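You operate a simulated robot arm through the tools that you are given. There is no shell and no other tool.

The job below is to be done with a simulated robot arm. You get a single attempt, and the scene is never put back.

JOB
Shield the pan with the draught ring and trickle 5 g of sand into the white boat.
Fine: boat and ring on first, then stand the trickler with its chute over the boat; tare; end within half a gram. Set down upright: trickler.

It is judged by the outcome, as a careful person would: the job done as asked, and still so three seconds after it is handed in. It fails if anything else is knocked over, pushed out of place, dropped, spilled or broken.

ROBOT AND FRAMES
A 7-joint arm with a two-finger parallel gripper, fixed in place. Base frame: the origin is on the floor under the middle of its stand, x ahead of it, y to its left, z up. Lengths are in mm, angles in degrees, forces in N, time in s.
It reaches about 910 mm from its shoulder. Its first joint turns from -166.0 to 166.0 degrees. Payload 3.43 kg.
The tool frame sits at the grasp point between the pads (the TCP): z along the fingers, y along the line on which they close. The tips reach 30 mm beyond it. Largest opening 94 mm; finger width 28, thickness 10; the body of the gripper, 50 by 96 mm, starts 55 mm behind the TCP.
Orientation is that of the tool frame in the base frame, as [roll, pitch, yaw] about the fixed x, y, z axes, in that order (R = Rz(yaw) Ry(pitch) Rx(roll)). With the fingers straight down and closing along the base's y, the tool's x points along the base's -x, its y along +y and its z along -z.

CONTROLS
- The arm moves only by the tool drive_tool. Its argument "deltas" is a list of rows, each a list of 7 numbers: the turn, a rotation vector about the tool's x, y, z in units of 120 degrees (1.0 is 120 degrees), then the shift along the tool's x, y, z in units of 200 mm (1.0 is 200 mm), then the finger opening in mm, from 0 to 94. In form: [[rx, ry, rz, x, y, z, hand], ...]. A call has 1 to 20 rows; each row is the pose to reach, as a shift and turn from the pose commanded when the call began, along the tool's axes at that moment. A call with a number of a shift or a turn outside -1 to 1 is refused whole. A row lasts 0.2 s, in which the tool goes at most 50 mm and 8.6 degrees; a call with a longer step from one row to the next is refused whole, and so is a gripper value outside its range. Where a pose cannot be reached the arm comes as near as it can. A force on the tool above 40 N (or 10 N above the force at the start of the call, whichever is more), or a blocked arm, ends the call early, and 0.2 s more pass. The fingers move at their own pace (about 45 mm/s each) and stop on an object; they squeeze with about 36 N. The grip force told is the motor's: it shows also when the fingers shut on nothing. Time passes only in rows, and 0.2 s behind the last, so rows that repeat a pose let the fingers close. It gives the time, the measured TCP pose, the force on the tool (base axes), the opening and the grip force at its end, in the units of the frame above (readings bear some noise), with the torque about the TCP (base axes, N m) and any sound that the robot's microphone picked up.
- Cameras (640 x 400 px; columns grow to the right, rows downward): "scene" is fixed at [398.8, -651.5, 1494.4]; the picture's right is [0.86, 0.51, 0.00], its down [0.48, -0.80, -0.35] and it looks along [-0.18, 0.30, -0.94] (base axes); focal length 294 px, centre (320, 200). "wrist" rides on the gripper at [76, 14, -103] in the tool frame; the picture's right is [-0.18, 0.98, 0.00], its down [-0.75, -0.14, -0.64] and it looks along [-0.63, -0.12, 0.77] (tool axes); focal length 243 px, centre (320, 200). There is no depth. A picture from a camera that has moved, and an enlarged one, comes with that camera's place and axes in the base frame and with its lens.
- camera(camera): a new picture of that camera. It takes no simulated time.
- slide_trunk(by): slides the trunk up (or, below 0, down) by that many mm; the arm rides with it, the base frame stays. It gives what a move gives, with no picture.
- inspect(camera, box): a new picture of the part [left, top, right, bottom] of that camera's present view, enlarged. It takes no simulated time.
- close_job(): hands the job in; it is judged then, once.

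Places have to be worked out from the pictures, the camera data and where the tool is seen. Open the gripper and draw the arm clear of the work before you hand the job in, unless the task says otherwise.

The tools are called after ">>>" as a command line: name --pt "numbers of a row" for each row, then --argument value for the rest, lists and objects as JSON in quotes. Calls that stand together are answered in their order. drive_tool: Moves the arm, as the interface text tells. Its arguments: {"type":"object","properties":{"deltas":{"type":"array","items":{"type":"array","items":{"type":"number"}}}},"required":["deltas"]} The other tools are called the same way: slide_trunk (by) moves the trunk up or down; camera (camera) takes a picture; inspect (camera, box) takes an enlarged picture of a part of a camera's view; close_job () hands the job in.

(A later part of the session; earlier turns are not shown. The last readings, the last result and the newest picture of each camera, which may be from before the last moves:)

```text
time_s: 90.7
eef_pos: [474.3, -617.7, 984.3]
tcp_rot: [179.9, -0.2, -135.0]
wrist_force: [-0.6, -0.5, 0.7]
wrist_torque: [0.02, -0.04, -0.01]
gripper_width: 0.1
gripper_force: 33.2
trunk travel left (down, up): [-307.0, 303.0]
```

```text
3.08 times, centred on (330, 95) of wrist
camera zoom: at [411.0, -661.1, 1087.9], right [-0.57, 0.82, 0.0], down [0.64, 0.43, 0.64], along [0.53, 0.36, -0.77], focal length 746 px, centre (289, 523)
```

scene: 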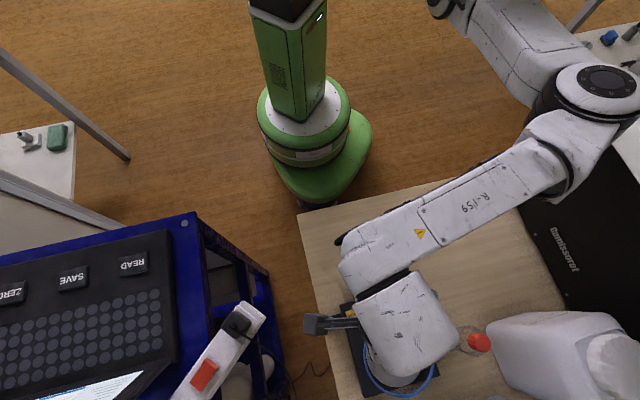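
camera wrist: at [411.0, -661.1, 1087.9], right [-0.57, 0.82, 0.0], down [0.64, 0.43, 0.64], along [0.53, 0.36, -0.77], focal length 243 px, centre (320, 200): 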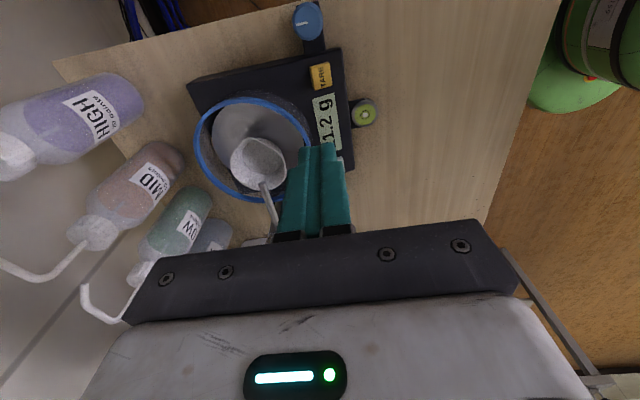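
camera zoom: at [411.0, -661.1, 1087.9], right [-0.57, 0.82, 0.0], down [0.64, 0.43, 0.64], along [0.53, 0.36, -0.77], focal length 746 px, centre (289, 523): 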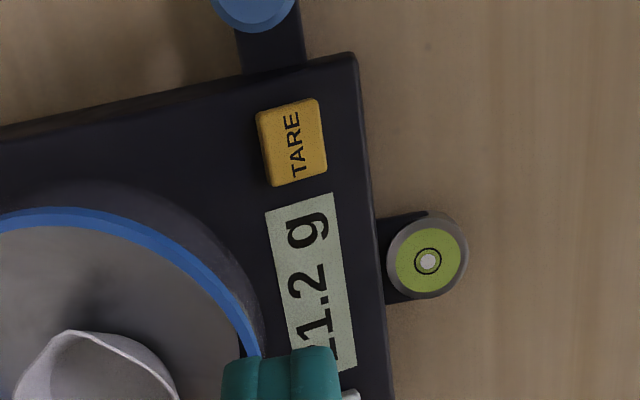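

TARE centre ≈(468,-621). Correct by (+6.9,+2.2) in tool axes and descend to z≈835, tips ~20 mm above the button.

>>> drive_tool --pt "0 0 0 0.0345 0.011 0.1 0" --pt "0 0 0 0.0345 0.011 0.25 0" --pt "0 0 0 0.0345 0.011 0.42 0" --pt "0 0 0 0.0345 0.011 0.58 0" --pt "0 0 0 0.0345 0.011 0.7 0" --pt "0 0 0 0.0345 0.011 0.745 0" --pt "0 0 0 0.0345 0.011 0.745 0"

>>> camera --camera "wrist"

```text
time_s: 92.3
eef_pos: [464.2, -621.2, 836.2]
tcp_rot: [179.9, -0.3, -135.0]
wrist_force: [0.3, 0.0, -0.3]
wrist_torque: [-0.03, 0.0, 0.0]
gripper_width: 0.3
gripper_force: 32.9
trunk travel left (down, up): [-307.0, 303.0]
```

```text
taken
camera wrist: at [401.7, -664.7, 938.8], right [-0.57, 0.82, 0.0], down [0.64, 0.43, 0.64], along [0.53, 0.36, -0.77], focal length 243 px, centre (320, 200)
```

wrist: 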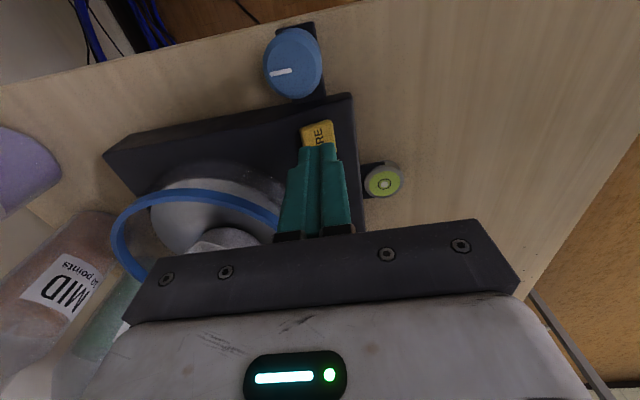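

Fingers are right over TARE. Descend 15 mm, then press in 2 mm steps.

>>> drive_tool --pt "0 0 0 0 0 0.03 0" --pt "0 0 0 0 0 0.06 0" --pt "0 0 0 0 0 0.075 0" --pt "0 0 0 0 0 0.075 0"

>>> inspect --camera "wrist" --box '[220, 80, 420, 240]'

```text
time_s: 93.3
eef_pos: [463.0, -621.9, 821.4]
tcp_rot: [179.9, -0.4, -135.1]
wrist_force: [0.2, -0.2, -0.6]
wrist_torque: [0.0, -0.06, -0.01]
gripper_width: 0.0
gripper_force: 32.6
trunk travel left (down, up): [-307.0, 303.0]
```

```text
2.50 times, centred on (320, 160) of wrist
camera zoom: at [400.6, -664.9, 924.5], right [-0.57, 0.82, 0.0], down [0.64, 0.43, 0.64], along [0.53, 0.36, -0.77], focal length 606 px, centre (320, 300)
```

zoom: 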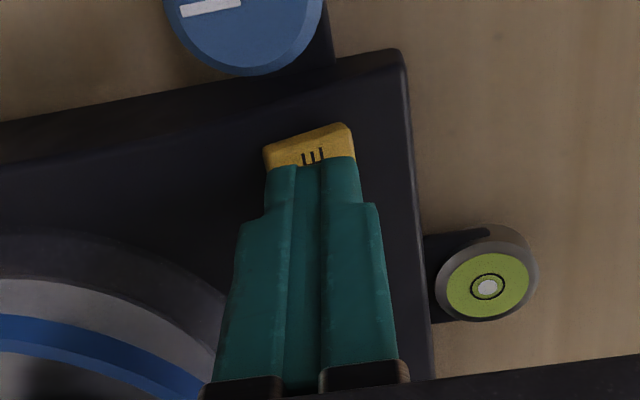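

Tips are just above the button. Press down in 2 mm increments within one short call (stops if force climbs).

>>> drive_tool --pt "0 0 0 0 0 0.01 0" --pt "0 0 0 0 0 0.02 0" --pt "0 0 0 0 0 0.03 0" --pt "0 0 0 0 0 0.03 0"

>>> camera --camera "scene"

```text
time_s: 94.3
eef_pos: [463.9, -621.9, 815.8]
tcp_rot: [180.0, -0.2, -134.9]
wrist_force: [-0.4, -0.8, -0.1]
wrist_torque: [0.01, -0.02, -0.01]
gripper_width: 0.0
gripper_force: 32.8
trunk travel left (down, up): [-307.0, 303.0]
```

```text
taken
```

scene: 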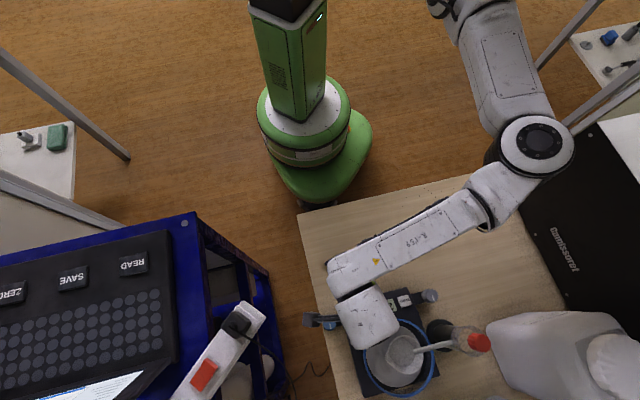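

No contact yet at z≈816; continue 2 mm at a time.

>>> drive_tool --pt "0 0 0 0 0 0.01 0" --pt "0 0 0 0 0 0.01 0"

>>> drive_tool --pt "0 0 0 0 0 0.01 0" --pt "0 0 0 0 0 0.01 0"

```text
time_s: 94.9
eef_pos: [464.6, -621.6, 812.7]
tcp_rot: [179.9, -0.2, -134.8]
wrist_force: [0.3, 0.1, -0.4]
wrist_torque: [-0.02, 0.02, -0.02]
gripper_width: 0.2
gripper_force: 32.9
trunk travel left (down, up): [-307.0, 303.0]
```

```text
time_s: 95.5
eef_pos: [462.2, -620.7, 812.3]
tcp_rot: [179.8, -0.4, -134.9]
wrist_force: [-0.4, 0.3, -0.9]
wrist_torque: [-0.02, 0.06, -0.01]
gripper_width: 0.1
gripper_force: 33.0
trunk travel left (down, up): [-307.0, 303.0]
```

Still free at z≈812 (tips ≈782). Keep stepping down 2 mm.

>>> drive_tool --pt "0 0 0 0 0 0.01 0" --pt "0 0 0 0 0 0.01 0"

>>> drive_tool --pt "0 0 0 0 0 0.01 0" --pt "0 0 0 0 0 0.01 0"

>>> inspect --camera "wrist" --box '[220, 80, 420, 240]'

```text
time_s: 96.1
eef_pos: [463.0, -621.8, 810.0]
tcp_rot: [179.9, -0.4, -135.0]
wrist_force: [0.1, 0.1, 1.1]
wrist_torque: [-0.04, -0.01, 0.0]
gripper_width: 0.0
gripper_force: 33.0
trunk travel left (down, up): [-307.0, 303.0]
```

```text
time_s: 96.7
eef_pos: [465.6, -621.7, 806.7]
tcp_rot: [179.9, -0.3, -134.8]
wrist_force: [0.5, -0.9, 2.0]
wrist_torque: [-0.01, -0.05, 0.01]
gripper_width: 0.0
gripper_force: 32.6
trunk travel left (down, up): [-307.0, 303.0]
heard: click
```

```text
2.50 times, centred on (320, 160) of wrist
camera zoom: at [401.4, -665.0, 910.5], right [-0.57, 0.82, 0.0], down [0.63, 0.44, 0.64], along [0.53, 0.36, -0.77], focal length 606 px, centre (320, 300)
```

zoom: 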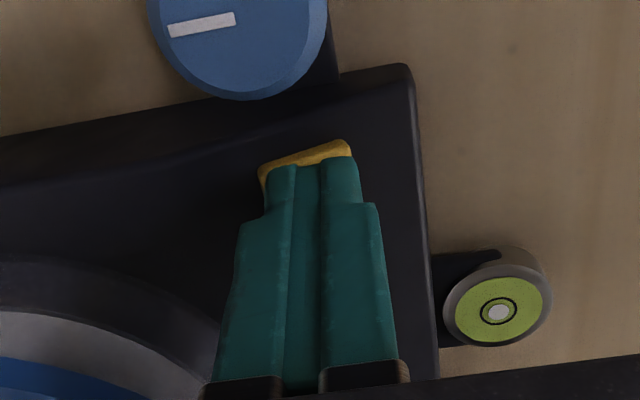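

Heard a click: TARE pressed. Lift straight up and look at the display.

>>> drive_tool --pt "0 0 0 0 0 -0.03 0" --pt "0 0 0 0 0 -0.1 0" --pt "0 0 0 0 0 -0.25 0" --pt "0 0 0 0 0 -0.4 0" --pt "0 0 0 0 0 -0.6 0" --pt "0 0 0 0 0 -0.8 0" --pt "0 0 0 0 0 -0.9 0" --pt "0 0 0 0 0 -0.9 0"

>>> camera --camera "wrist"

>>> camera --camera "scene"

```text
time_s: 98.5
eef_pos: [465.6, -619.9, 988.3]
tcp_rot: [179.8, -0.2, -135.0]
wrist_force: [0.6, 0.4, 0.3]
wrist_torque: [-0.01, -0.03, 0.01]
gripper_width: 0.0
gripper_force: 33.2
trunk travel left (down, up): [-307.0, 303.0]
```

```text
taken
camera wrist: at [401.7, -664.0, 1090.9], right [-0.57, 0.82, 0.0], down [0.64, 0.43, 0.64], along [0.53, 0.36, -0.77], focal length 243 px, centre (320, 200)
```

wrist: 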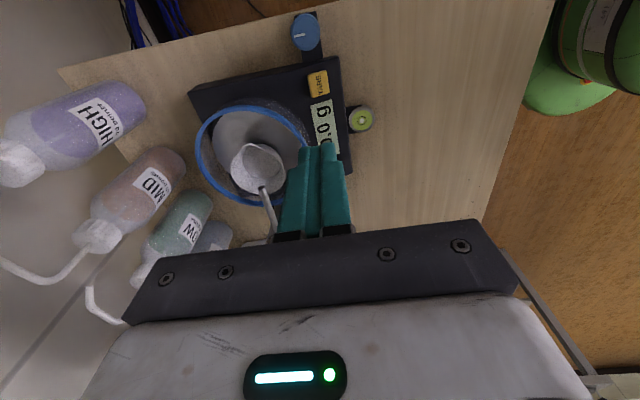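

```text
taken
```

scene: 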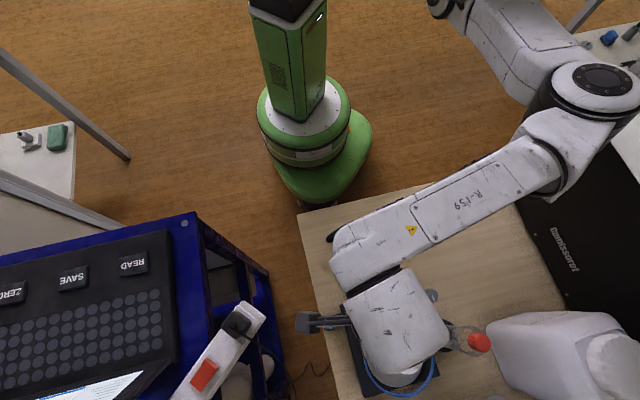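

Display reads 0.0 g. Now return above the trickler's knob at (668,-549.5) with fingers at 60 mm.

>>> drive_tool --pt "0 0 0 -0.12 -0.06 0 20" --pt "0 0 0 -0.28 -0.135 0 40" --pt "0 0 0 -0.45 -0.22 0 60" --pt "0 0 0 -0.62 -0.3 0 60" --pt "0 0 0 -0.79 -0.38 0 60" --pt "0 0 0 -0.91 -0.44 0 60" --pt "0 0 0 -0.9645 -0.4665 0 60" --pt "0 0 0 -0.9645 -0.4665 0 60"

>>> camera --camera "wrist"

>>> inspect --camera "wrist" --box '[260, 60, 380, 190]'

>>> camera --camera "scene"

```text
time_s: 100.3
eef_pos: [668.1, -551.5, 984.5]
tcp_rot: [180.0, -0.3, -134.8]
wrist_force: [-0.5, 1.0, -0.5]
wrist_torque: [-0.01, -0.01, 0.01]
gripper_width: 59.9
gripper_force: 0.1
trunk travel left (down, up): [-307.0, 303.0]
```

```text
taken
camera wrist: at [604.6, -594.1, 1087.5], right [-0.57, 0.82, 0.0], down [0.63, 0.43, 0.64], along [0.53, 0.36, -0.77], focal length 243 px, centre (320, 200)
```

wrist: 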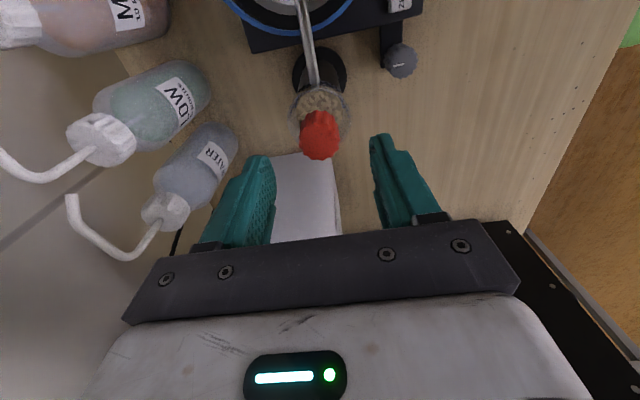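

```text
3.08 times, centred on (320, 125) of wrist
camera zoom: at [604.6, -594.1, 1087.5], right [-0.57, 0.82, 0.0], down [0.63, 0.43, 0.64], along [0.53, 0.36, -0.77], focal length 746 px, centre (320, 431)
```

zoom: 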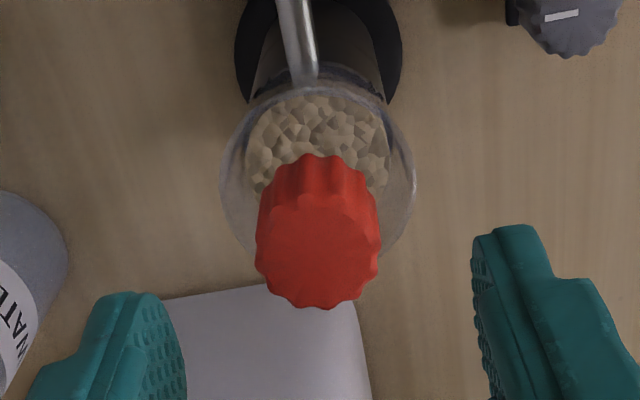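

```text
taken
```

scene: 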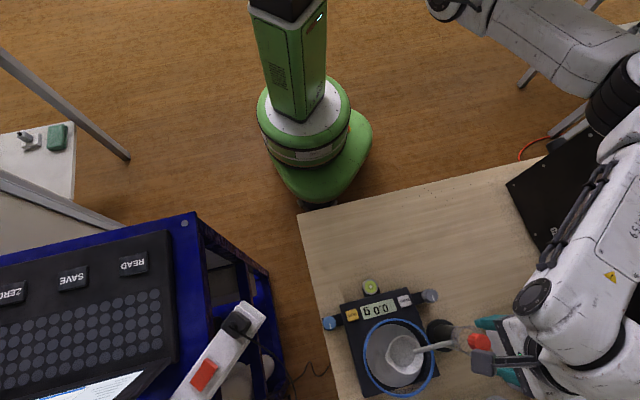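

Knob is centred on the tool axis (top ≈930, dia ≈29). Descend so the tips stop just above the hopper rim: TCP z≈931.

>>> drive_tool --pt "0 0 0 0 0 0.08 60" --pt "0 0 0 0 0 0.16 60" --pt "0 0 0 0 0 0.22 60" --pt "0 0 0 0 0 0.265 60" --pt "0 0 0 0 0 0.265 60"

>>> camera --camera "wrist"

>>> inspect --camera "scene" --box '[330, 280, 530, 400]'

```text
time_s: 101.5
eef_pos: [668.3, -550.8, 932.6]
tcp_rot: [179.9, -0.3, -135.0]
wrist_force: [0.4, 0.1, -0.1]
wrist_torque: [-0.03, -0.03, 0.02]
gripper_width: 60.0
gripper_force: 0.0
trunk travel left (down, up): [-307.0, 303.0]
```

```text
taken
camera wrist: at [605.3, -593.8, 1036.1], right [-0.57, 0.82, 0.0], down [0.64, 0.44, 0.64], along [0.53, 0.36, -0.77], focal length 243 px, centre (320, 200)
```

wrist: 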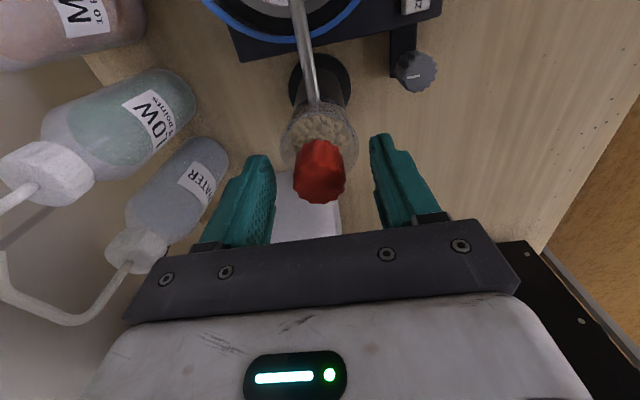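

```text
3.20 times, centred on (430, 340) of scene
camera zoom: at [398.8, -651.5, 1494.4], right [0.86, 0.51, 0.0], down [0.48, -0.8, -0.35], along [-0.18, 0.3, -0.94], focal length 942 px, centre (-32, -248)
```

zoom: 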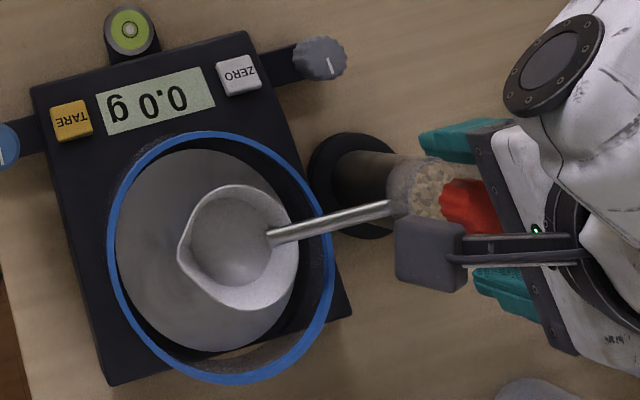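

Display 0.0 g is visible in the scene view. Close on the knob.

>>> drive_tool --pt "0 0 0 0 0 0 48" --pt "0 0 0 0 0 0 38" --pt "0 0 0 0 0 0 30" --pt "0 0 0 0 0 0 24" --pt "0 0 0 0 0 0 20" --pt "0 0 0 0 0 0 20"

>>> inspect --camera "wrist" --box '[220, 80, 420, 240]'

>>> inspect --camera "scene" --box '[330, 280, 530, 400]'

```text
time_s: 102.9
eef_pos: [668.8, -550.4, 933.2]
tcp_rot: [179.9, -0.4, -134.8]
wrist_force: [1.8, -1.8, -0.1]
wrist_torque: [-0.23, -0.19, -0.01]
gripper_width: 27.6
gripper_force: 35.9
trunk travel left (down, up): [-307.0, 303.0]
```

```text
2.50 times, centred on (320, 160) of wrist
camera zoom: at [605.5, -593.9, 1036.2], right [-0.57, 0.82, 0.0], down [0.63, 0.44, 0.64], along [0.53, 0.36, -0.77], focal length 606 px, centre (320, 300)
```

zoom: 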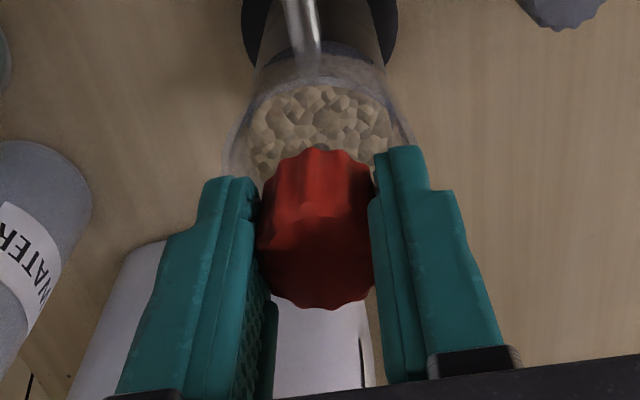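

```text
3.20 times, centred on (430, 340) of scene
camera zoom: at [398.8, -651.5, 1494.4], right [0.86, 0.51, 0.0], down [0.48, -0.8, -0.35], along [-0.18, 0.3, -0.94], focal length 942 px, centre (-32, -248)
```

zoom: 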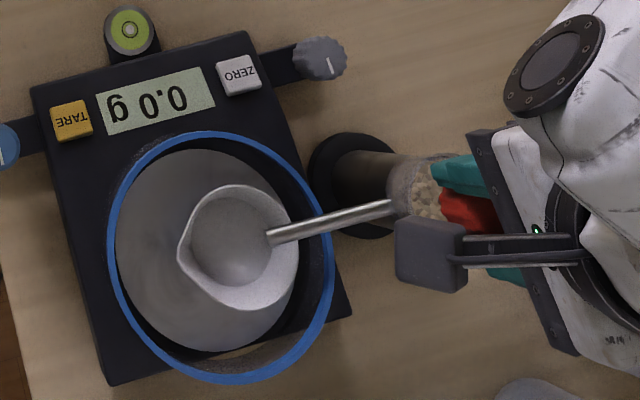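

Knob gripped (27.6 mm). Turn a first 15° (tool +z sense) slowly and watch the display and torque.

>>> drive_tool --pt "0 0 0.0313 0 0 0 20" --pt "0 0 0.0625 0 0 0 20" --pt "0 0 0.0938 0 0 0 20" --pt "0 0 0.125 0 0 0 20" --pt "0 0 0.125 0 0 0 20" --pt "0 0 0.125 0 0 0 20"

>>> inspect --camera "scene" --box '[330, 280, 530, 400]'

>>> camera --camera "wrist"

```text
time_s: 104.3
eef_pos: [666.5, -549.7, 933.9]
tcp_rot: [180.0, -0.3, -150.0]
wrist_force: [0.1, -0.2, 0.5]
wrist_torque: [0.05, 0.02, 0.02]
gripper_width: 27.5
gripper_force: 36.0
trunk travel left (down, up): [-307.0, 303.0]
```

```text
3.20 times, centred on (430, 340) of scene
camera zoom: at [398.8, -651.5, 1494.4], right [0.86, 0.51, 0.0], down [0.48, -0.8, -0.35], along [-0.18, 0.3, -0.94], focal length 942 px, centre (-32, -248)
```

zoom: 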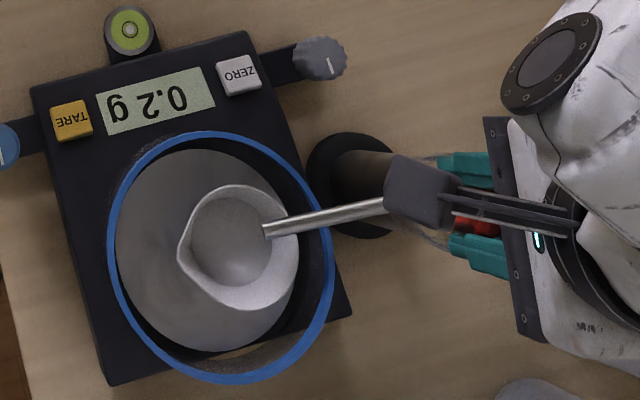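

```text
taken
camera wrist: at [595.0, -575.9, 1036.2], right [-0.33, 0.94, 0.0], down [0.73, 0.26, 0.64], along [0.6, 0.21, -0.77], focal length 243 px, centre (320, 200)
```

wrist: 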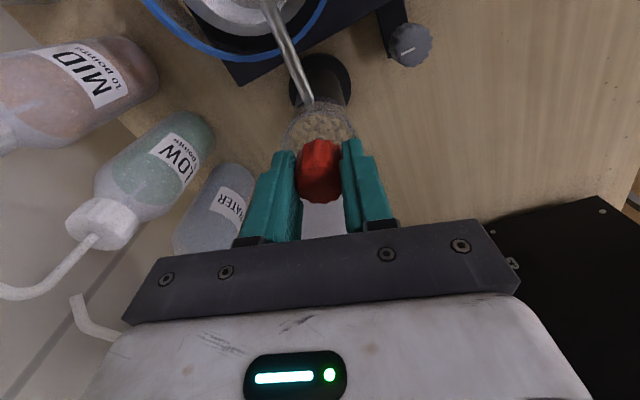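

0.2 g after 15°: it dispenses, about 0.013 g/°. Turn another 30° in gentle steps.

>>> drive_tool --pt "0 0 0.04 0 0 0 20" --pt "0 0 0.08 0 0 0 20" --pt "0 0 0.12 0 0 0 20" --pt "0 0 0.16 0 0 0 20" --pt "0 0 0.2 0 0 0 20" --pt "0 0 0.25 0 0 0 20" --pt "0 0 0.25 0 0 0 20" --pt "0 0 0.25 0 0 0 20"

>>> inspect --camera "scene" --box '[330, 280, 530, 400]'

```text
time_s: 106.1
eef_pos: [666.3, -550.8, 932.8]
tcp_rot: [-179.9, -0.3, -180.0]
wrist_force: [-0.9, -1.2, -0.4]
wrist_torque: [0.03, 0.04, -0.03]
gripper_width: 27.8
gripper_force: 35.7
trunk travel left (down, up): [-307.0, 303.0]
```

```text
3.20 times, centred on (430, 340) of scene
camera zoom: at [398.8, -651.5, 1494.4], right [0.86, 0.51, 0.0], down [0.48, -0.8, -0.35], along [-0.18, 0.3, -0.94], focal length 942 px, centre (-32, -248)
```

zoom: 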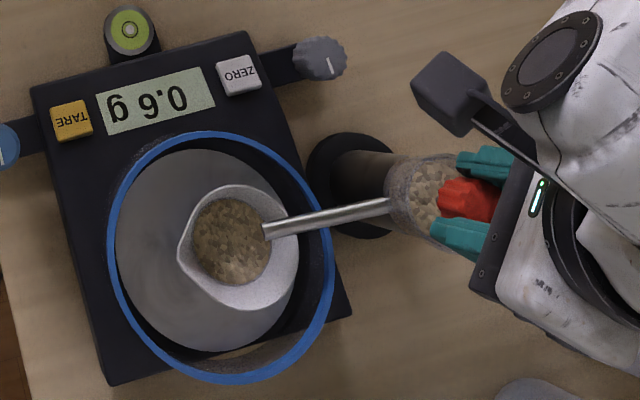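

0.6 g at 45° total, chute and trickler steady. Turn another 45°.

>>> drive_tool --pt "0 0 0.045 0 0 0 20" --pt "0 0 0.09 0 0 0 20" --pt "0 0 0.135 0 0 0 20" --pt "0 0 0.18 0 0 0 20" --pt "0 0 0.225 0 0 0 20" --pt "0 0 0.27 0 0 0 20" --pt "0 0 0.315 0 0 0 20" --pt "0 0 0.36 0 0 0 20" --pt "0 0 0.375 0 0 0 20" --pt "0 0 0.375 0 0 0 20"

>>> inspect --camera "scene" --box '[330, 280, 530, 400]'

```text
time_s: 108.3
eef_pos: [667.9, -550.9, 932.7]
tcp_rot: [-179.7, -0.1, 135.0]
wrist_force: [-0.9, 2.7, -1.3]
wrist_torque: [0.71, 0.44, -0.01]
gripper_width: 27.6
gripper_force: 36.0
trunk travel left (down, up): [-307.0, 303.0]
```

```text
3.20 times, centred on (430, 340) of scene
camera zoom: at [398.8, -651.5, 1494.4], right [0.86, 0.51, 0.0], down [0.48, -0.8, -0.35], along [-0.18, 0.3, -0.94], focal length 942 px, centre (-32, -248)
```

zoom: 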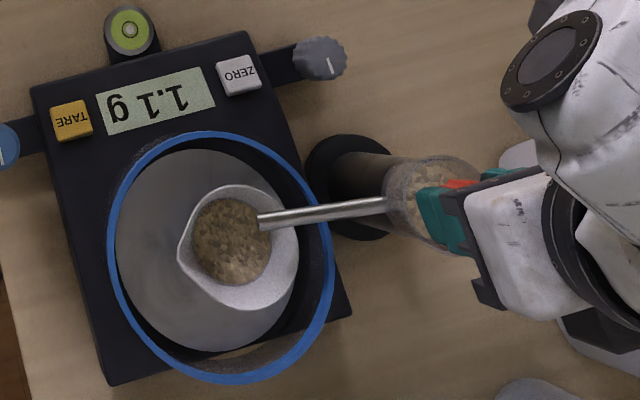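

1.1 g at 90°. The trickler body has crept ~5° clockwise with the knob (chute tip still over the boat). Test turning the knob back 20°: it should undo the creep, and I'll see whether reverse also dispenses.

>>> drive_tool --pt "0 0 -0.04 0 0 0 20" --pt "0 0 -0.08 0 0 0 20" --pt "0 0 -0.12 0 0 0 20" --pt "0 0 -0.1667 0 0 0 20" --pt "0 0 -0.1667 0 0 0 20" --pt "0 0 -0.1667 0 0 0 20"

>>> inspect --camera "scene" --box '[330, 280, 530, 400]'

```text
time_s: 109.7
eef_pos: [667.6, -550.9, 933.6]
tcp_rot: [-179.8, -0.2, 155.1]
wrist_force: [-1.2, -2.2, -0.7]
wrist_torque: [-0.29, 0.2, -0.01]
gripper_width: 27.8
gripper_force: 36.1
trunk travel left (down, up): [-307.0, 303.0]
```

```text
3.20 times, centred on (430, 340) of scene
camera zoom: at [398.8, -651.5, 1494.4], right [0.86, 0.51, 0.0], down [0.48, -0.8, -0.35], along [-0.18, 0.3, -0.94], focal length 942 px, centre (-32, -248)
```

zoom: 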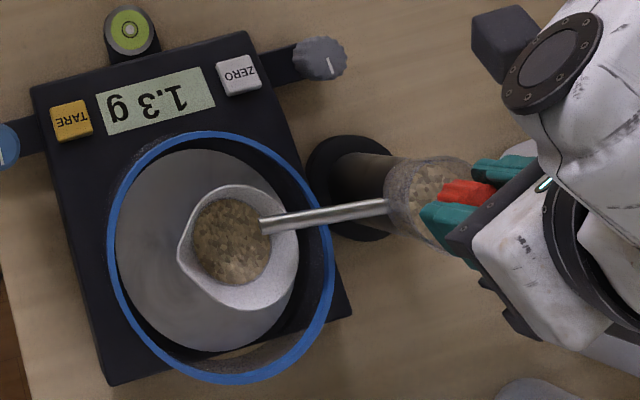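

Reverse turning dispenses too (1.3 g) and brings the chute back. I'll oscillate: reverse another 45° now.

>>> drive_tool --pt "0 0 -0.045 0 0 0 20" --pt "0 0 -0.09 0 0 0 20" --pt "0 0 -0.135 0 0 0 20" --pt "0 0 -0.18 0 0 0 20" --pt "0 0 -0.225 0 0 0 20" --pt "0 0 -0.27 0 0 0 20" --pt "0 0 -0.315 0 0 0 20" --pt "0 0 -0.36 0 0 0 20" --pt "0 0 -0.375 0 0 0 20" --pt "0 0 -0.375 0 0 0 20"

>>> inspect --camera "scene" --box '[330, 280, 530, 400]'

```text
time_s: 111.9
eef_pos: [666.8, -549.8, 934.7]
tcp_rot: [-179.9, -0.4, -160.0]
wrist_force: [-0.6, -3.5, 0.2]
wrist_torque: [-0.53, 0.11, 0.03]
gripper_width: 27.5
gripper_force: 36.0
trunk travel left (down, up): [-307.0, 303.0]
```

```text
3.20 times, centred on (430, 340) of scene
camera zoom: at [398.8, -651.5, 1494.4], right [0.86, 0.51, 0.0], down [0.48, -0.8, -0.35], along [-0.18, 0.3, -0.94], focal length 942 px, centre (-32, -248)
```

zoom: 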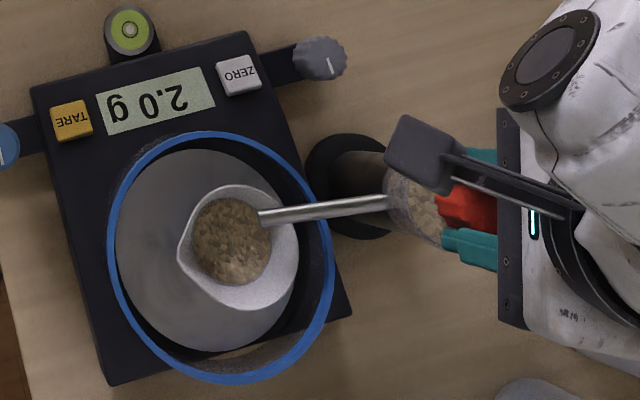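

2.0 g after 155° in total. The chute has shifted up a little in the picture; lateral load suggests the trickler is being leaned slightly, so release the knob to let it settle and check.

>>> drive_tool --pt "0 0 0 0 0 0 30" --pt "0 0 0 0 0 0 36" --pt "0 0 0 0 0 0 46" --pt "0 0 0 0 0 0 56" --pt "0 0 0 0 0 0 56"

>>> inspect --camera "scene" --box '[330, 280, 530, 400]'

>>> camera --camera "wrist"

```text
time_s: 113.1
eef_pos: [666.6, -550.3, 933.4]
tcp_rot: [-180.0, -0.2, -160.0]
wrist_force: [-0.1, -0.9, 0.6]
wrist_torque: [0.0, 0.0, 0.0]
gripper_width: 55.8
gripper_force: 0.0
trunk travel left (down, up): [-307.0, 303.0]
```

```text
3.20 times, centred on (430, 340) of scene
camera zoom: at [398.8, -651.5, 1494.4], right [0.86, 0.51, 0.0], down [0.48, -0.8, -0.35], along [-0.18, 0.3, -0.94], focal length 942 px, centre (-32, -248)
```

zoom: 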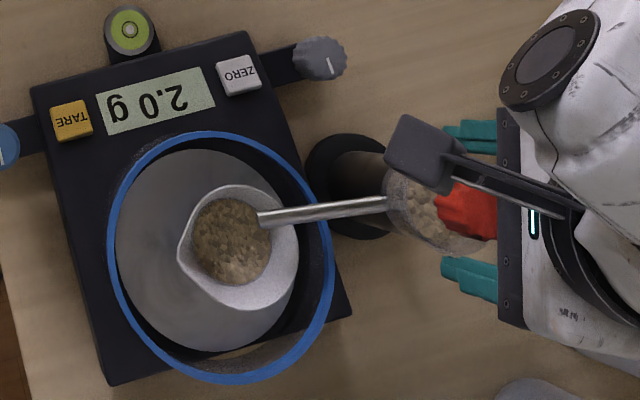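

```text
taken
camera wrist: at [590.7, -562.4, 1036.3], right [-0.16, 0.99, 0.0], down [0.76, 0.13, 0.64], along [0.63, 0.1, -0.77], focal length 243 px, centre (320, 200)
```

wrist: 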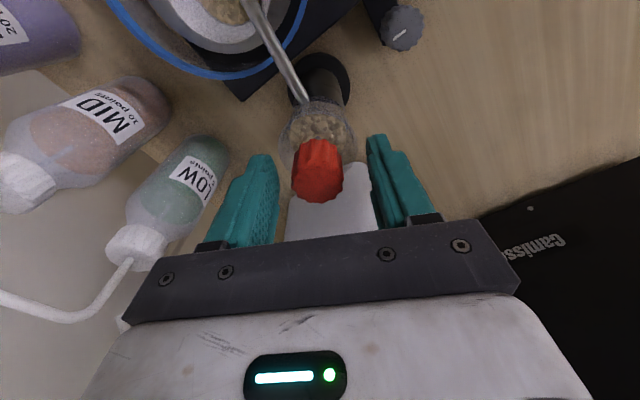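

Nothing shifted on release, so the body simply rotated ~5.5°; the tip is ~21 mm from boat centre, still inside. I'll now use counter-clockwise strokes (which drag it back): with fingers open, turn to yaw ~175 and check centring on the knob.

>>> drive_tool --pt "0 0 0.05 0 0 0 56" --pt "0 0 0.1 0 0 0 56" --pt "0 0 0.15 0 0 0 56" --pt "0 0 0.2083 0 0 0 56" --pt "0 0 0.2083 0 0 0 56" --pt "0 0 0.2083 0 0 0 56"

>>> inspect --camera "wrist" --box '[240, 80, 400, 220]'

```text
time_s: 114.5
eef_pos: [665.8, -551.5, 932.7]
tcp_rot: [-179.9, -0.2, 175.0]
wrist_force: [-0.3, 0.0, 1.3]
wrist_torque: [0.01, -0.01, 0.02]
gripper_width: 56.2
gripper_force: 0.1
trunk travel left (down, up): [-307.0, 303.0]
```

```text
2.86 times, centred on (320, 150) of wrist
camera zoom: at [592.9, -529.6, 1036.5], right [0.27, 0.96, 0.0], down [0.74, -0.2, 0.64], along [0.61, -0.17, -0.77], focal length 693 px, centre (320, 343)
```

zoom: 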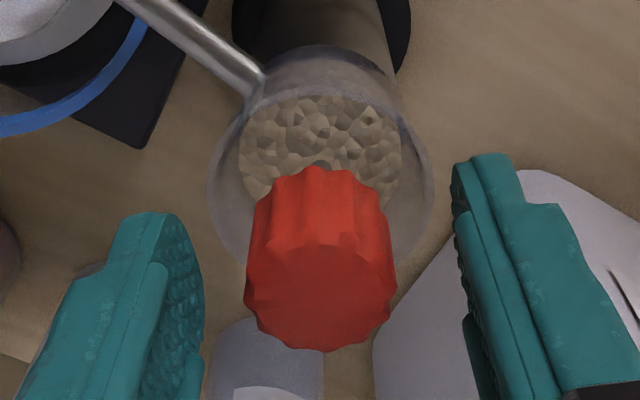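

Knob is perfectly centred (column 320). Grip it and turn 50° counter-clockwise (reverse).

>>> drive_tool --pt "0 0 0 0 0 0 44" --pt "0 0 0 0 0 0 34" --pt "0 0 0 0 0 0 26" --pt "0 0 0 0 0 0 20" --pt "0 0 0 0 0 0 20" --pt "0 0 -0.042 0 0 0 20" --pt "0 0 -0.084 0 0 0 20" --pt "0 0 -0.126 0 0 0 20" --pt "0 0 -0.168 0 0 0 20" --pt "0 0 -0.21 0 0 0 20" --pt "0 0 -0.252 0 0 0 20" --pt "0 0 -0.294 0 0 0 20" --pt "0 0 -0.336 0 0 0 20" --pt "0 0 -0.378 0 0 0 20" --pt "0 0 -0.417 0 0 0 20" --pt "0 0 -0.417 0 0 0 20" --pt "0 0 -0.417 0 0 0 20"

>>> inspect --camera "scene" --box '[330, 280, 530, 400]'

```text
time_s: 118.1
eef_pos: [667.7, -550.1, 933.9]
tcp_rot: [180.0, -0.2, -134.9]
wrist_force: [4.5, -4.8, 5.9]
wrist_torque: [-0.6, -0.57, 0.01]
gripper_width: 27.2
gripper_force: 36.6
trunk travel left (down, up): [-307.0, 303.0]
```

```text
3.20 times, centred on (430, 340) of scene
camera zoom: at [398.8, -651.5, 1494.4], right [0.86, 0.51, 0.0], down [0.48, -0.8, -0.35], along [-0.18, 0.3, -0.94], focal length 942 px, centre (-32, -248)
```

zoom: 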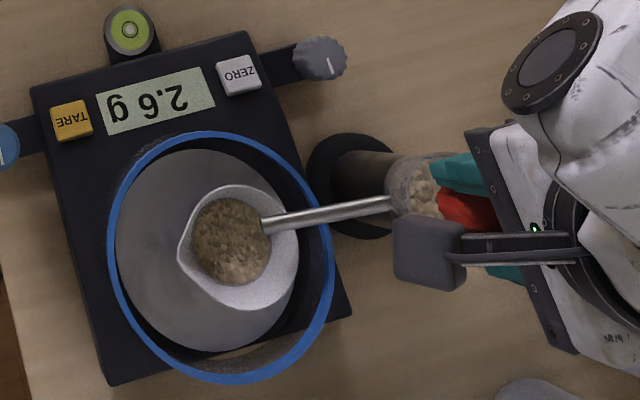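

2.6 g, and the chute came back toward centre. Now a forward 50° stroke in this same well-behaved yaw range.

>>> drive_tool --pt "0 0 0.042 0 0 0 20" --pt "0 0 0.084 0 0 0 20" --pt "0 0 0.126 0 0 0 20" --pt "0 0 0.168 0 0 0 20" --pt "0 0 0.21 0 0 0 20" --pt "0 0 0.252 0 0 0 20" --pt "0 0 0.294 0 0 0 20" --pt "0 0 0.336 0 0 0 20" --pt "0 0 0.378 0 0 0 20" --pt "0 0 0.417 0 0 0 20" --pt "0 0 0.417 0 0 0 20" --pt "0 0 0.417 0 0 0 20"

>>> inspect --camera "scene" --box '[330, 280, 530, 400]'

```text
time_s: 120.7
eef_pos: [666.6, -550.7, 935.0]
tcp_rot: [-179.7, -0.2, 174.9]
wrist_force: [2.0, 0.3, 8.5]
wrist_torque: [0.12, 0.01, 0.02]
gripper_width: 27.5
gripper_force: 35.5
trunk travel left (down, up): [-307.0, 303.0]
```

```text
3.20 times, centred on (430, 340) of scene
camera zoom: at [398.8, -651.5, 1494.4], right [0.86, 0.51, 0.0], down [0.48, -0.8, -0.35], along [-0.18, 0.3, -0.94], focal length 942 px, centre (-32, -248)
```

zoom: 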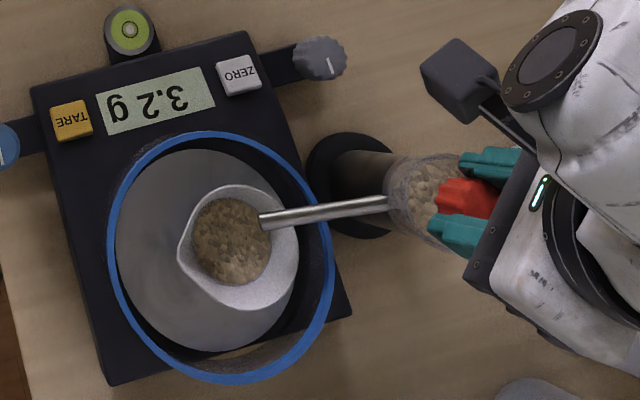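

3.2 g. Reverse 50° again.

>>> drive_tool --pt "0 0 -0.042 0 0 0 20" --pt "0 0 -0.084 0 0 0 20" --pt "0 0 -0.126 0 0 0 20" --pt "0 0 -0.168 0 0 0 20" --pt "0 0 -0.21 0 0 0 20" --pt "0 0 -0.252 0 0 0 20" --pt "0 0 -0.294 0 0 0 20" --pt "0 0 -0.336 0 0 0 20" --pt "0 0 -0.378 0 0 0 20" --pt "0 0 -0.417 0 0 0 20" --pt "0 0 -0.417 0 0 0 20" --pt "0 0 -0.417 0 0 0 20"

>>> inspect --camera "scene" --box '[330, 280, 530, 400]'

```text
time_s: 123.3
eef_pos: [666.6, -550.9, 934.4]
tcp_rot: [180.0, -0.3, -134.9]
wrist_force: [2.0, -6.6, 10.4]
wrist_torque: [-0.8, -0.03, -0.01]
gripper_width: 27.3
gripper_force: 35.7
trunk travel left (down, up): [-307.0, 303.0]
```

```text
3.20 times, centred on (430, 340) of scene
camera zoom: at [398.8, -651.5, 1494.4], right [0.86, 0.51, 0.0], down [0.48, -0.8, -0.35], along [-0.18, 0.3, -0.94], focal length 942 px, centre (-32, -248)
```

zoom: 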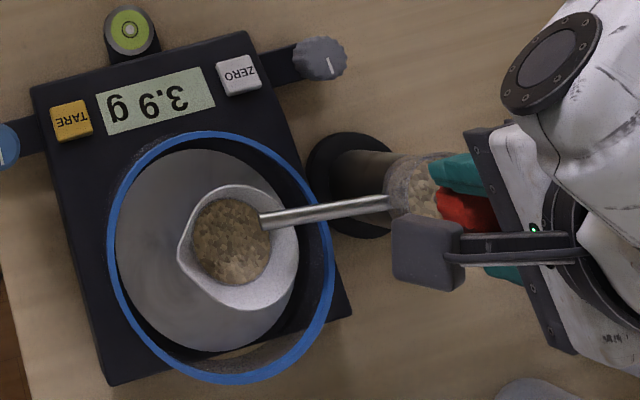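

3.9 g. Side load has built up, so release and let things settle before the final portion.

>>> drive_tool --pt "0 0 0 0 0 0 30" --pt "0 0 0 0 0 0 36" --pt "0 0 0 0 0 0 46" --pt "0 0 0 0 0 0 56" --pt "0 0 0 0 0 0 56"

>>> inspect --camera "wrist" --box '[240, 80, 400, 220]'

>>> inspect --camera "scene" --box '[330, 280, 530, 400]'

```text
time_s: 124.5
eef_pos: [665.9, -550.0, 933.3]
tcp_rot: [-180.0, -0.3, -134.8]
wrist_force: [0.3, 0.2, 0.1]
wrist_torque: [-0.03, 0.01, -0.02]
gripper_width: 56.3
gripper_force: 0.1
trunk travel left (down, up): [-307.0, 303.0]
```

```text
2.86 times, centred on (320, 150) of wrist
camera zoom: at [604.2, -593.9, 1036.6], right [-0.57, 0.82, 0.0], down [0.63, 0.44, 0.64], along [0.53, 0.36, -0.77], focal length 693 px, centre (320, 343)
```

zoom: 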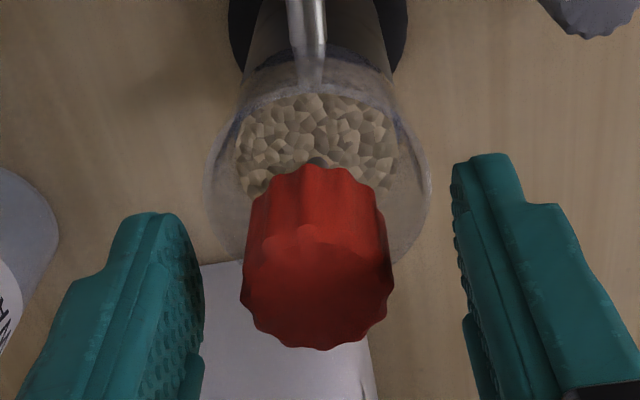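

```text
3.20 times, centred on (430, 340) of scene
camera zoom: at [398.8, -651.5, 1494.4], right [0.86, 0.51, 0.0], down [0.48, -0.8, -0.35], along [-0.18, 0.3, -0.94], focal length 942 px, centre (-32, -248)
```

zoom: 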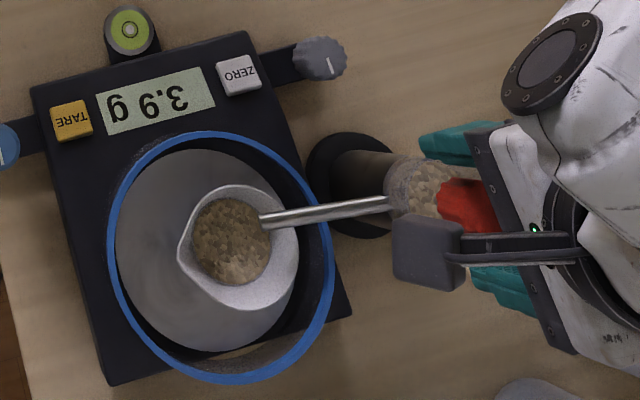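

Settled at 3.9 g. With fingers open, turn back to yaw 175 and check the centring for another reverse stroke.

>>> drive_tool --pt "0 0 0.06 0 0 0 56" --pt "0 0 0.12 0 0 0 56" --pt "0 0 0.18 0 0 0 56" --pt "0 0 0.24 0 0 0 56" --pt "0 0 0.3 0 0 0 56" --pt "0 0 0.36 0 0 0 56" --pt "0 0 0.417 0 0 0 56" --pt "0 0 0.417 0 0 0 56" --pt "0 0 0.417 0 0 0 56"

>>> inspect --camera "wrist" --box '[240, 80, 400, 220]'

```text
time_s: 126.5
eef_pos: [667.0, -550.8, 934.2]
tcp_rot: [-179.8, -0.2, 175.0]
wrist_force: [0.3, 0.4, -0.5]
wrist_torque: [-0.02, 0.01, -0.02]
gripper_width: 55.8
gripper_force: 0.0
trunk travel left (down, up): [-307.0, 303.0]
```

```text
2.86 times, centred on (320, 150) of wrist
camera zoom: at [593.3, -529.1, 1035.9], right [0.27, 0.96, 0.0], down [0.74, -0.2, 0.64], along [0.61, -0.17, -0.77], focal length 693 px, centre (320, 343)
```

zoom: 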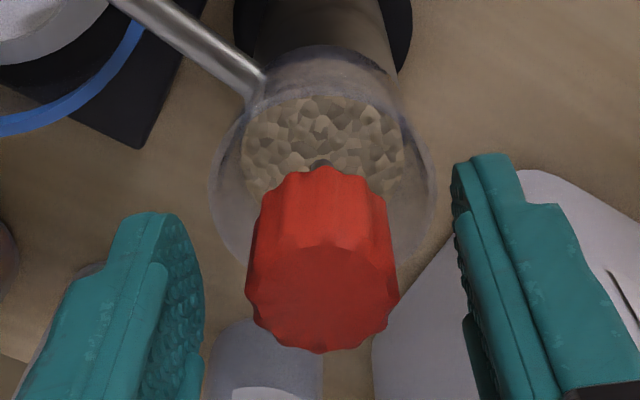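

Knob still centred (≈322 vs 320). Grip and reverse 50° again; expecting about 4.5 g.

>>> drive_tool --pt "0 0 0 0 0 0 44" --pt "0 0 0 0 0 0 34" --pt "0 0 0 0 0 0 26" --pt "0 0 0 0 0 0 20" --pt "0 0 0 0 0 0 20" --pt "0 0 -0.042 0 0 0 20" --pt "0 0 -0.084 0 0 0 20" --pt "0 0 -0.126 0 0 0 20" --pt "0 0 -0.168 0 0 0 20" --pt "0 0 -0.21 0 0 0 20" --pt "0 0 -0.252 0 0 0 20" --pt "0 0 -0.294 0 0 0 20" --pt "0 0 -0.336 0 0 0 20" --pt "0 0 -0.378 0 0 0 20" --pt "0 0 -0.417 0 0 0 20" --pt "0 0 -0.417 0 0 0 20" --pt "0 0 -0.417 0 0 0 20"

>>> inspect --camera "scene" --box '[330, 280, 530, 400]'

```text
time_s: 130.1
eef_pos: [666.4, -550.5, 932.1]
tcp_rot: [179.9, -0.2, -134.9]
wrist_force: [-0.6, 1.0, 0.7]
wrist_torque: [-0.03, -0.01, -0.02]
gripper_width: 27.6
gripper_force: 36.2
trunk travel left (down, up): [-307.0, 303.0]
```

```text
3.20 times, centred on (430, 340) of scene
camera zoom: at [398.8, -651.5, 1494.4], right [0.86, 0.51, 0.0], down [0.48, -0.8, -0.35], along [-0.18, 0.3, -0.94], focal length 942 px, centre (-32, -248)
```

zoom: 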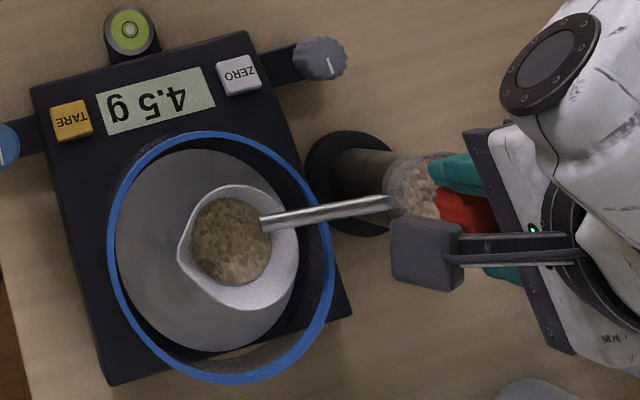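

4.5 g with minimal side load. A forward turn of 36° should bring ~4.95 g.

>>> drive_tool --pt "0 0 0.04 0 0 0 20" --pt "0 0 0.08 0 0 0 20" --pt "0 0 0.12 0 0 0 20" --pt "0 0 0.16 0 0 0 20" --pt "0 0 0.2 0 0 0 20" --pt "0 0 0.24 0 0 0 20" --pt "0 0 0.28 0 0 0 20" --pt "0 0 0.3 0 0 0 20" --pt "0 0 0.3 0 0 0 20" --pt "0 0 0.3 0 0 0 20"

>>> inspect --camera "scene" --box '[330, 280, 530, 400]'

```text
time_s: 132.3
eef_pos: [666.7, -550.5, 932.3]
tcp_rot: [-179.9, -0.3, -170.9]
wrist_force: [1.9, 1.8, 0.3]
wrist_torque: [0.19, -0.22, 0.01]
gripper_width: 27.6
gripper_force: 36.2
trunk travel left (down, up): [-307.0, 303.0]
```

```text
3.20 times, centred on (430, 340) of scene
camera zoom: at [398.8, -651.5, 1494.4], right [0.86, 0.51, 0.0], down [0.48, -0.8, -0.35], along [-0.18, 0.3, -0.94], focal length 942 px, centre (-32, -248)
```

zoom: 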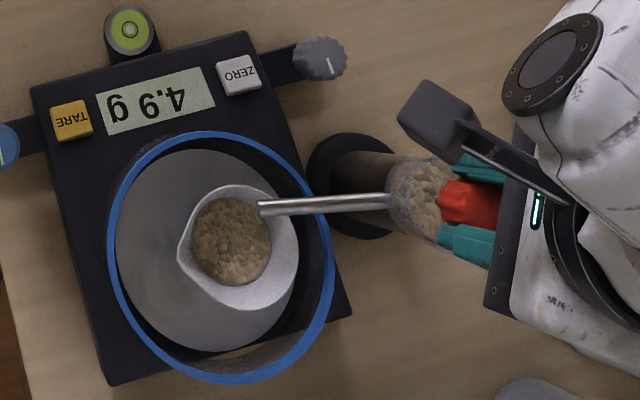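

4.9 g. A small reverse turn of 8° should give ~5.0 g and also draw the chute back a touch.

>>> drive_tool --pt "0 0 -0.03 0 0 0 20" --pt "0 0 -0.0667 0 0 0 20" --pt "0 0 -0.0667 0 0 0 20" --pt "0 0 -0.0667 0 0 0 20"

>>> inspect --camera "scene" --box '[330, 280, 530, 400]'

```text
time_s: 133.3
eef_pos: [667.2, -549.6, 932.4]
tcp_rot: [-179.9, -0.3, -162.8]
wrist_force: [2.6, 0.6, -0.4]
wrist_torque: [0.11, -0.49, 0.03]
gripper_width: 27.5
gripper_force: 35.5
trunk travel left (down, up): [-307.0, 303.0]
```

```text
3.20 times, centred on (430, 340) of scene
camera zoom: at [398.8, -651.5, 1494.4], right [0.86, 0.51, 0.0], down [0.48, -0.8, -0.35], along [-0.18, 0.3, -0.94], focal length 942 px, centre (-32, -248)
```

zoom: 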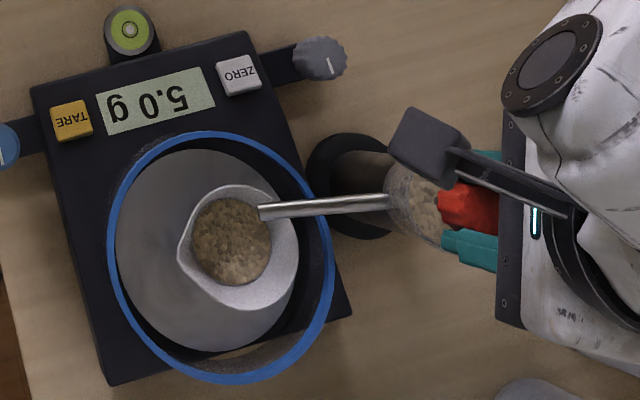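

Display shows 5.0 g. Release the knob gently and rise with the trunk to inspect the final arrangement.

>>> drive_tool --pt "0 0 0 0 0 0 30" --pt "0 0 0 0 0 0 36" --pt "0 0 0 0 0 0 46" --pt "0 0 0 0 0 0 58" --pt "0 0 0 0 0 0 60"

>>> slide_trunk --by 80

>>> camera --camera "wrist"

>>> inspect --camera "scene" --box '[330, 280, 530, 400]'

```text
time_s: 134.5
eef_pos: [668.2, -550.7, 933.3]
tcp_rot: [-179.9, -0.4, -162.9]
wrist_force: [-0.4, 0.5, 0.8]
wrist_torque: [-0.01, 0.0, 0.02]
gripper_width: 59.8
gripper_force: 0.1
trunk travel left (down, up): [-307.0, 303.0]
```

```text
time_s: 135.7
eef_pos: [666.5, -550.2, 1013.2]
tcp_rot: [-180.0, -0.2, -163.0]
wrist_force: [-0.4, -0.5, -0.3]
wrist_torque: [-0.02, 0.0, 0.0]
gripper_width: 60.0
gripper_force: 0.1
trunk travel left (down, up): [-387.0, 223.0]
```

```text
taken
camera wrist: at [591.5, -559.1, 1116.1], right [-0.11, 0.99, 0.0], down [0.76, 0.09, 0.64], along [0.63, 0.07, -0.77], focal length 243 px, centre (320, 200)
```

wrist: 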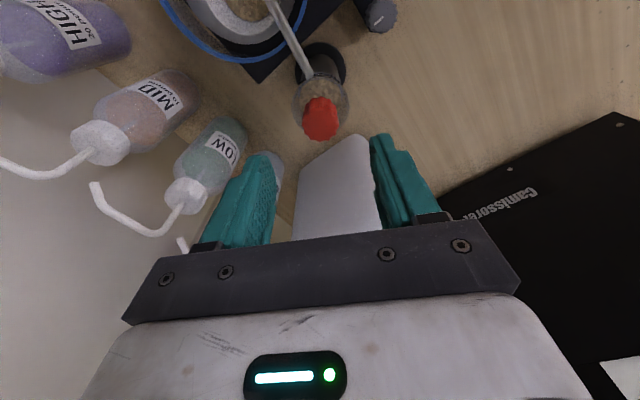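

```text
3.20 times, centred on (430, 340) of scene
camera zoom: at [398.8, -651.5, 1494.4], right [0.86, 0.51, 0.0], down [0.48, -0.8, -0.35], along [-0.18, 0.3, -0.94], focal length 942 px, centre (-32, -248)
```

zoom: 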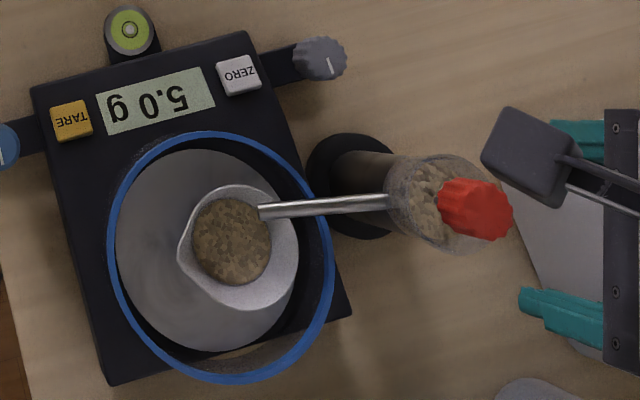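

5.0 g, steady. Draw the arm back inward to a clear pose and look at the chute/boat from above.

>>> drive_tool --pt "0 0 0 0.05 0.09 -0.05 60" --pt "0 0 0 0.12 0.21 -0.1 60" --pt "0 0 0 0.2 0.35 -0.1 60" --pt "0 0 0 0.28 0.49 -0.1 60" --pt "0 0 0 0.36 0.633 -0.1 60" --pt "0 0 0 0.36 0.633 -0.1 60"

>>> camera --camera "wrist"

>>> camera --camera "scene"

```text
time_s: 137.1
eef_pos: [560.3, -453.2, 1033.5]
tcp_rot: [-179.9, -0.3, -162.9]
wrist_force: [0.2, -0.3, 0.0]
wrist_torque: [0.01, 0.0, 0.0]
gripper_width: 59.9
gripper_force: 0.0
trunk travel left (down, up): [-387.0, 223.0]
```

```text
taken
camera wrist: at [485.4, -461.7, 1136.7], right [-0.11, 0.99, 0.0], down [0.76, 0.09, 0.64], along [0.63, 0.07, -0.77], focal length 243 px, centre (320, 200)
```

wrist: 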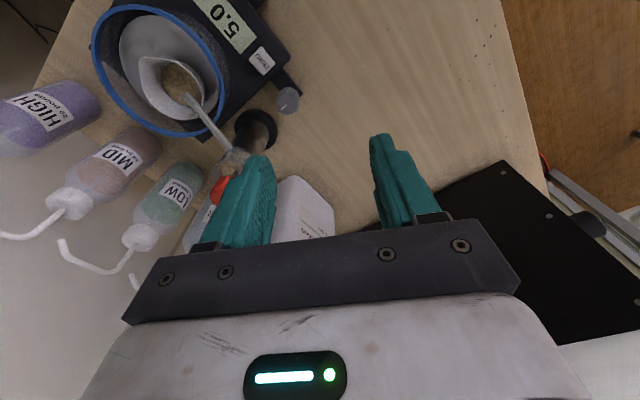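

```text
taken
```

scene: 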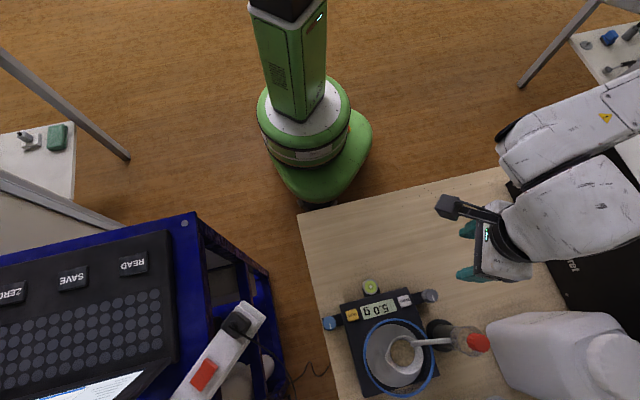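

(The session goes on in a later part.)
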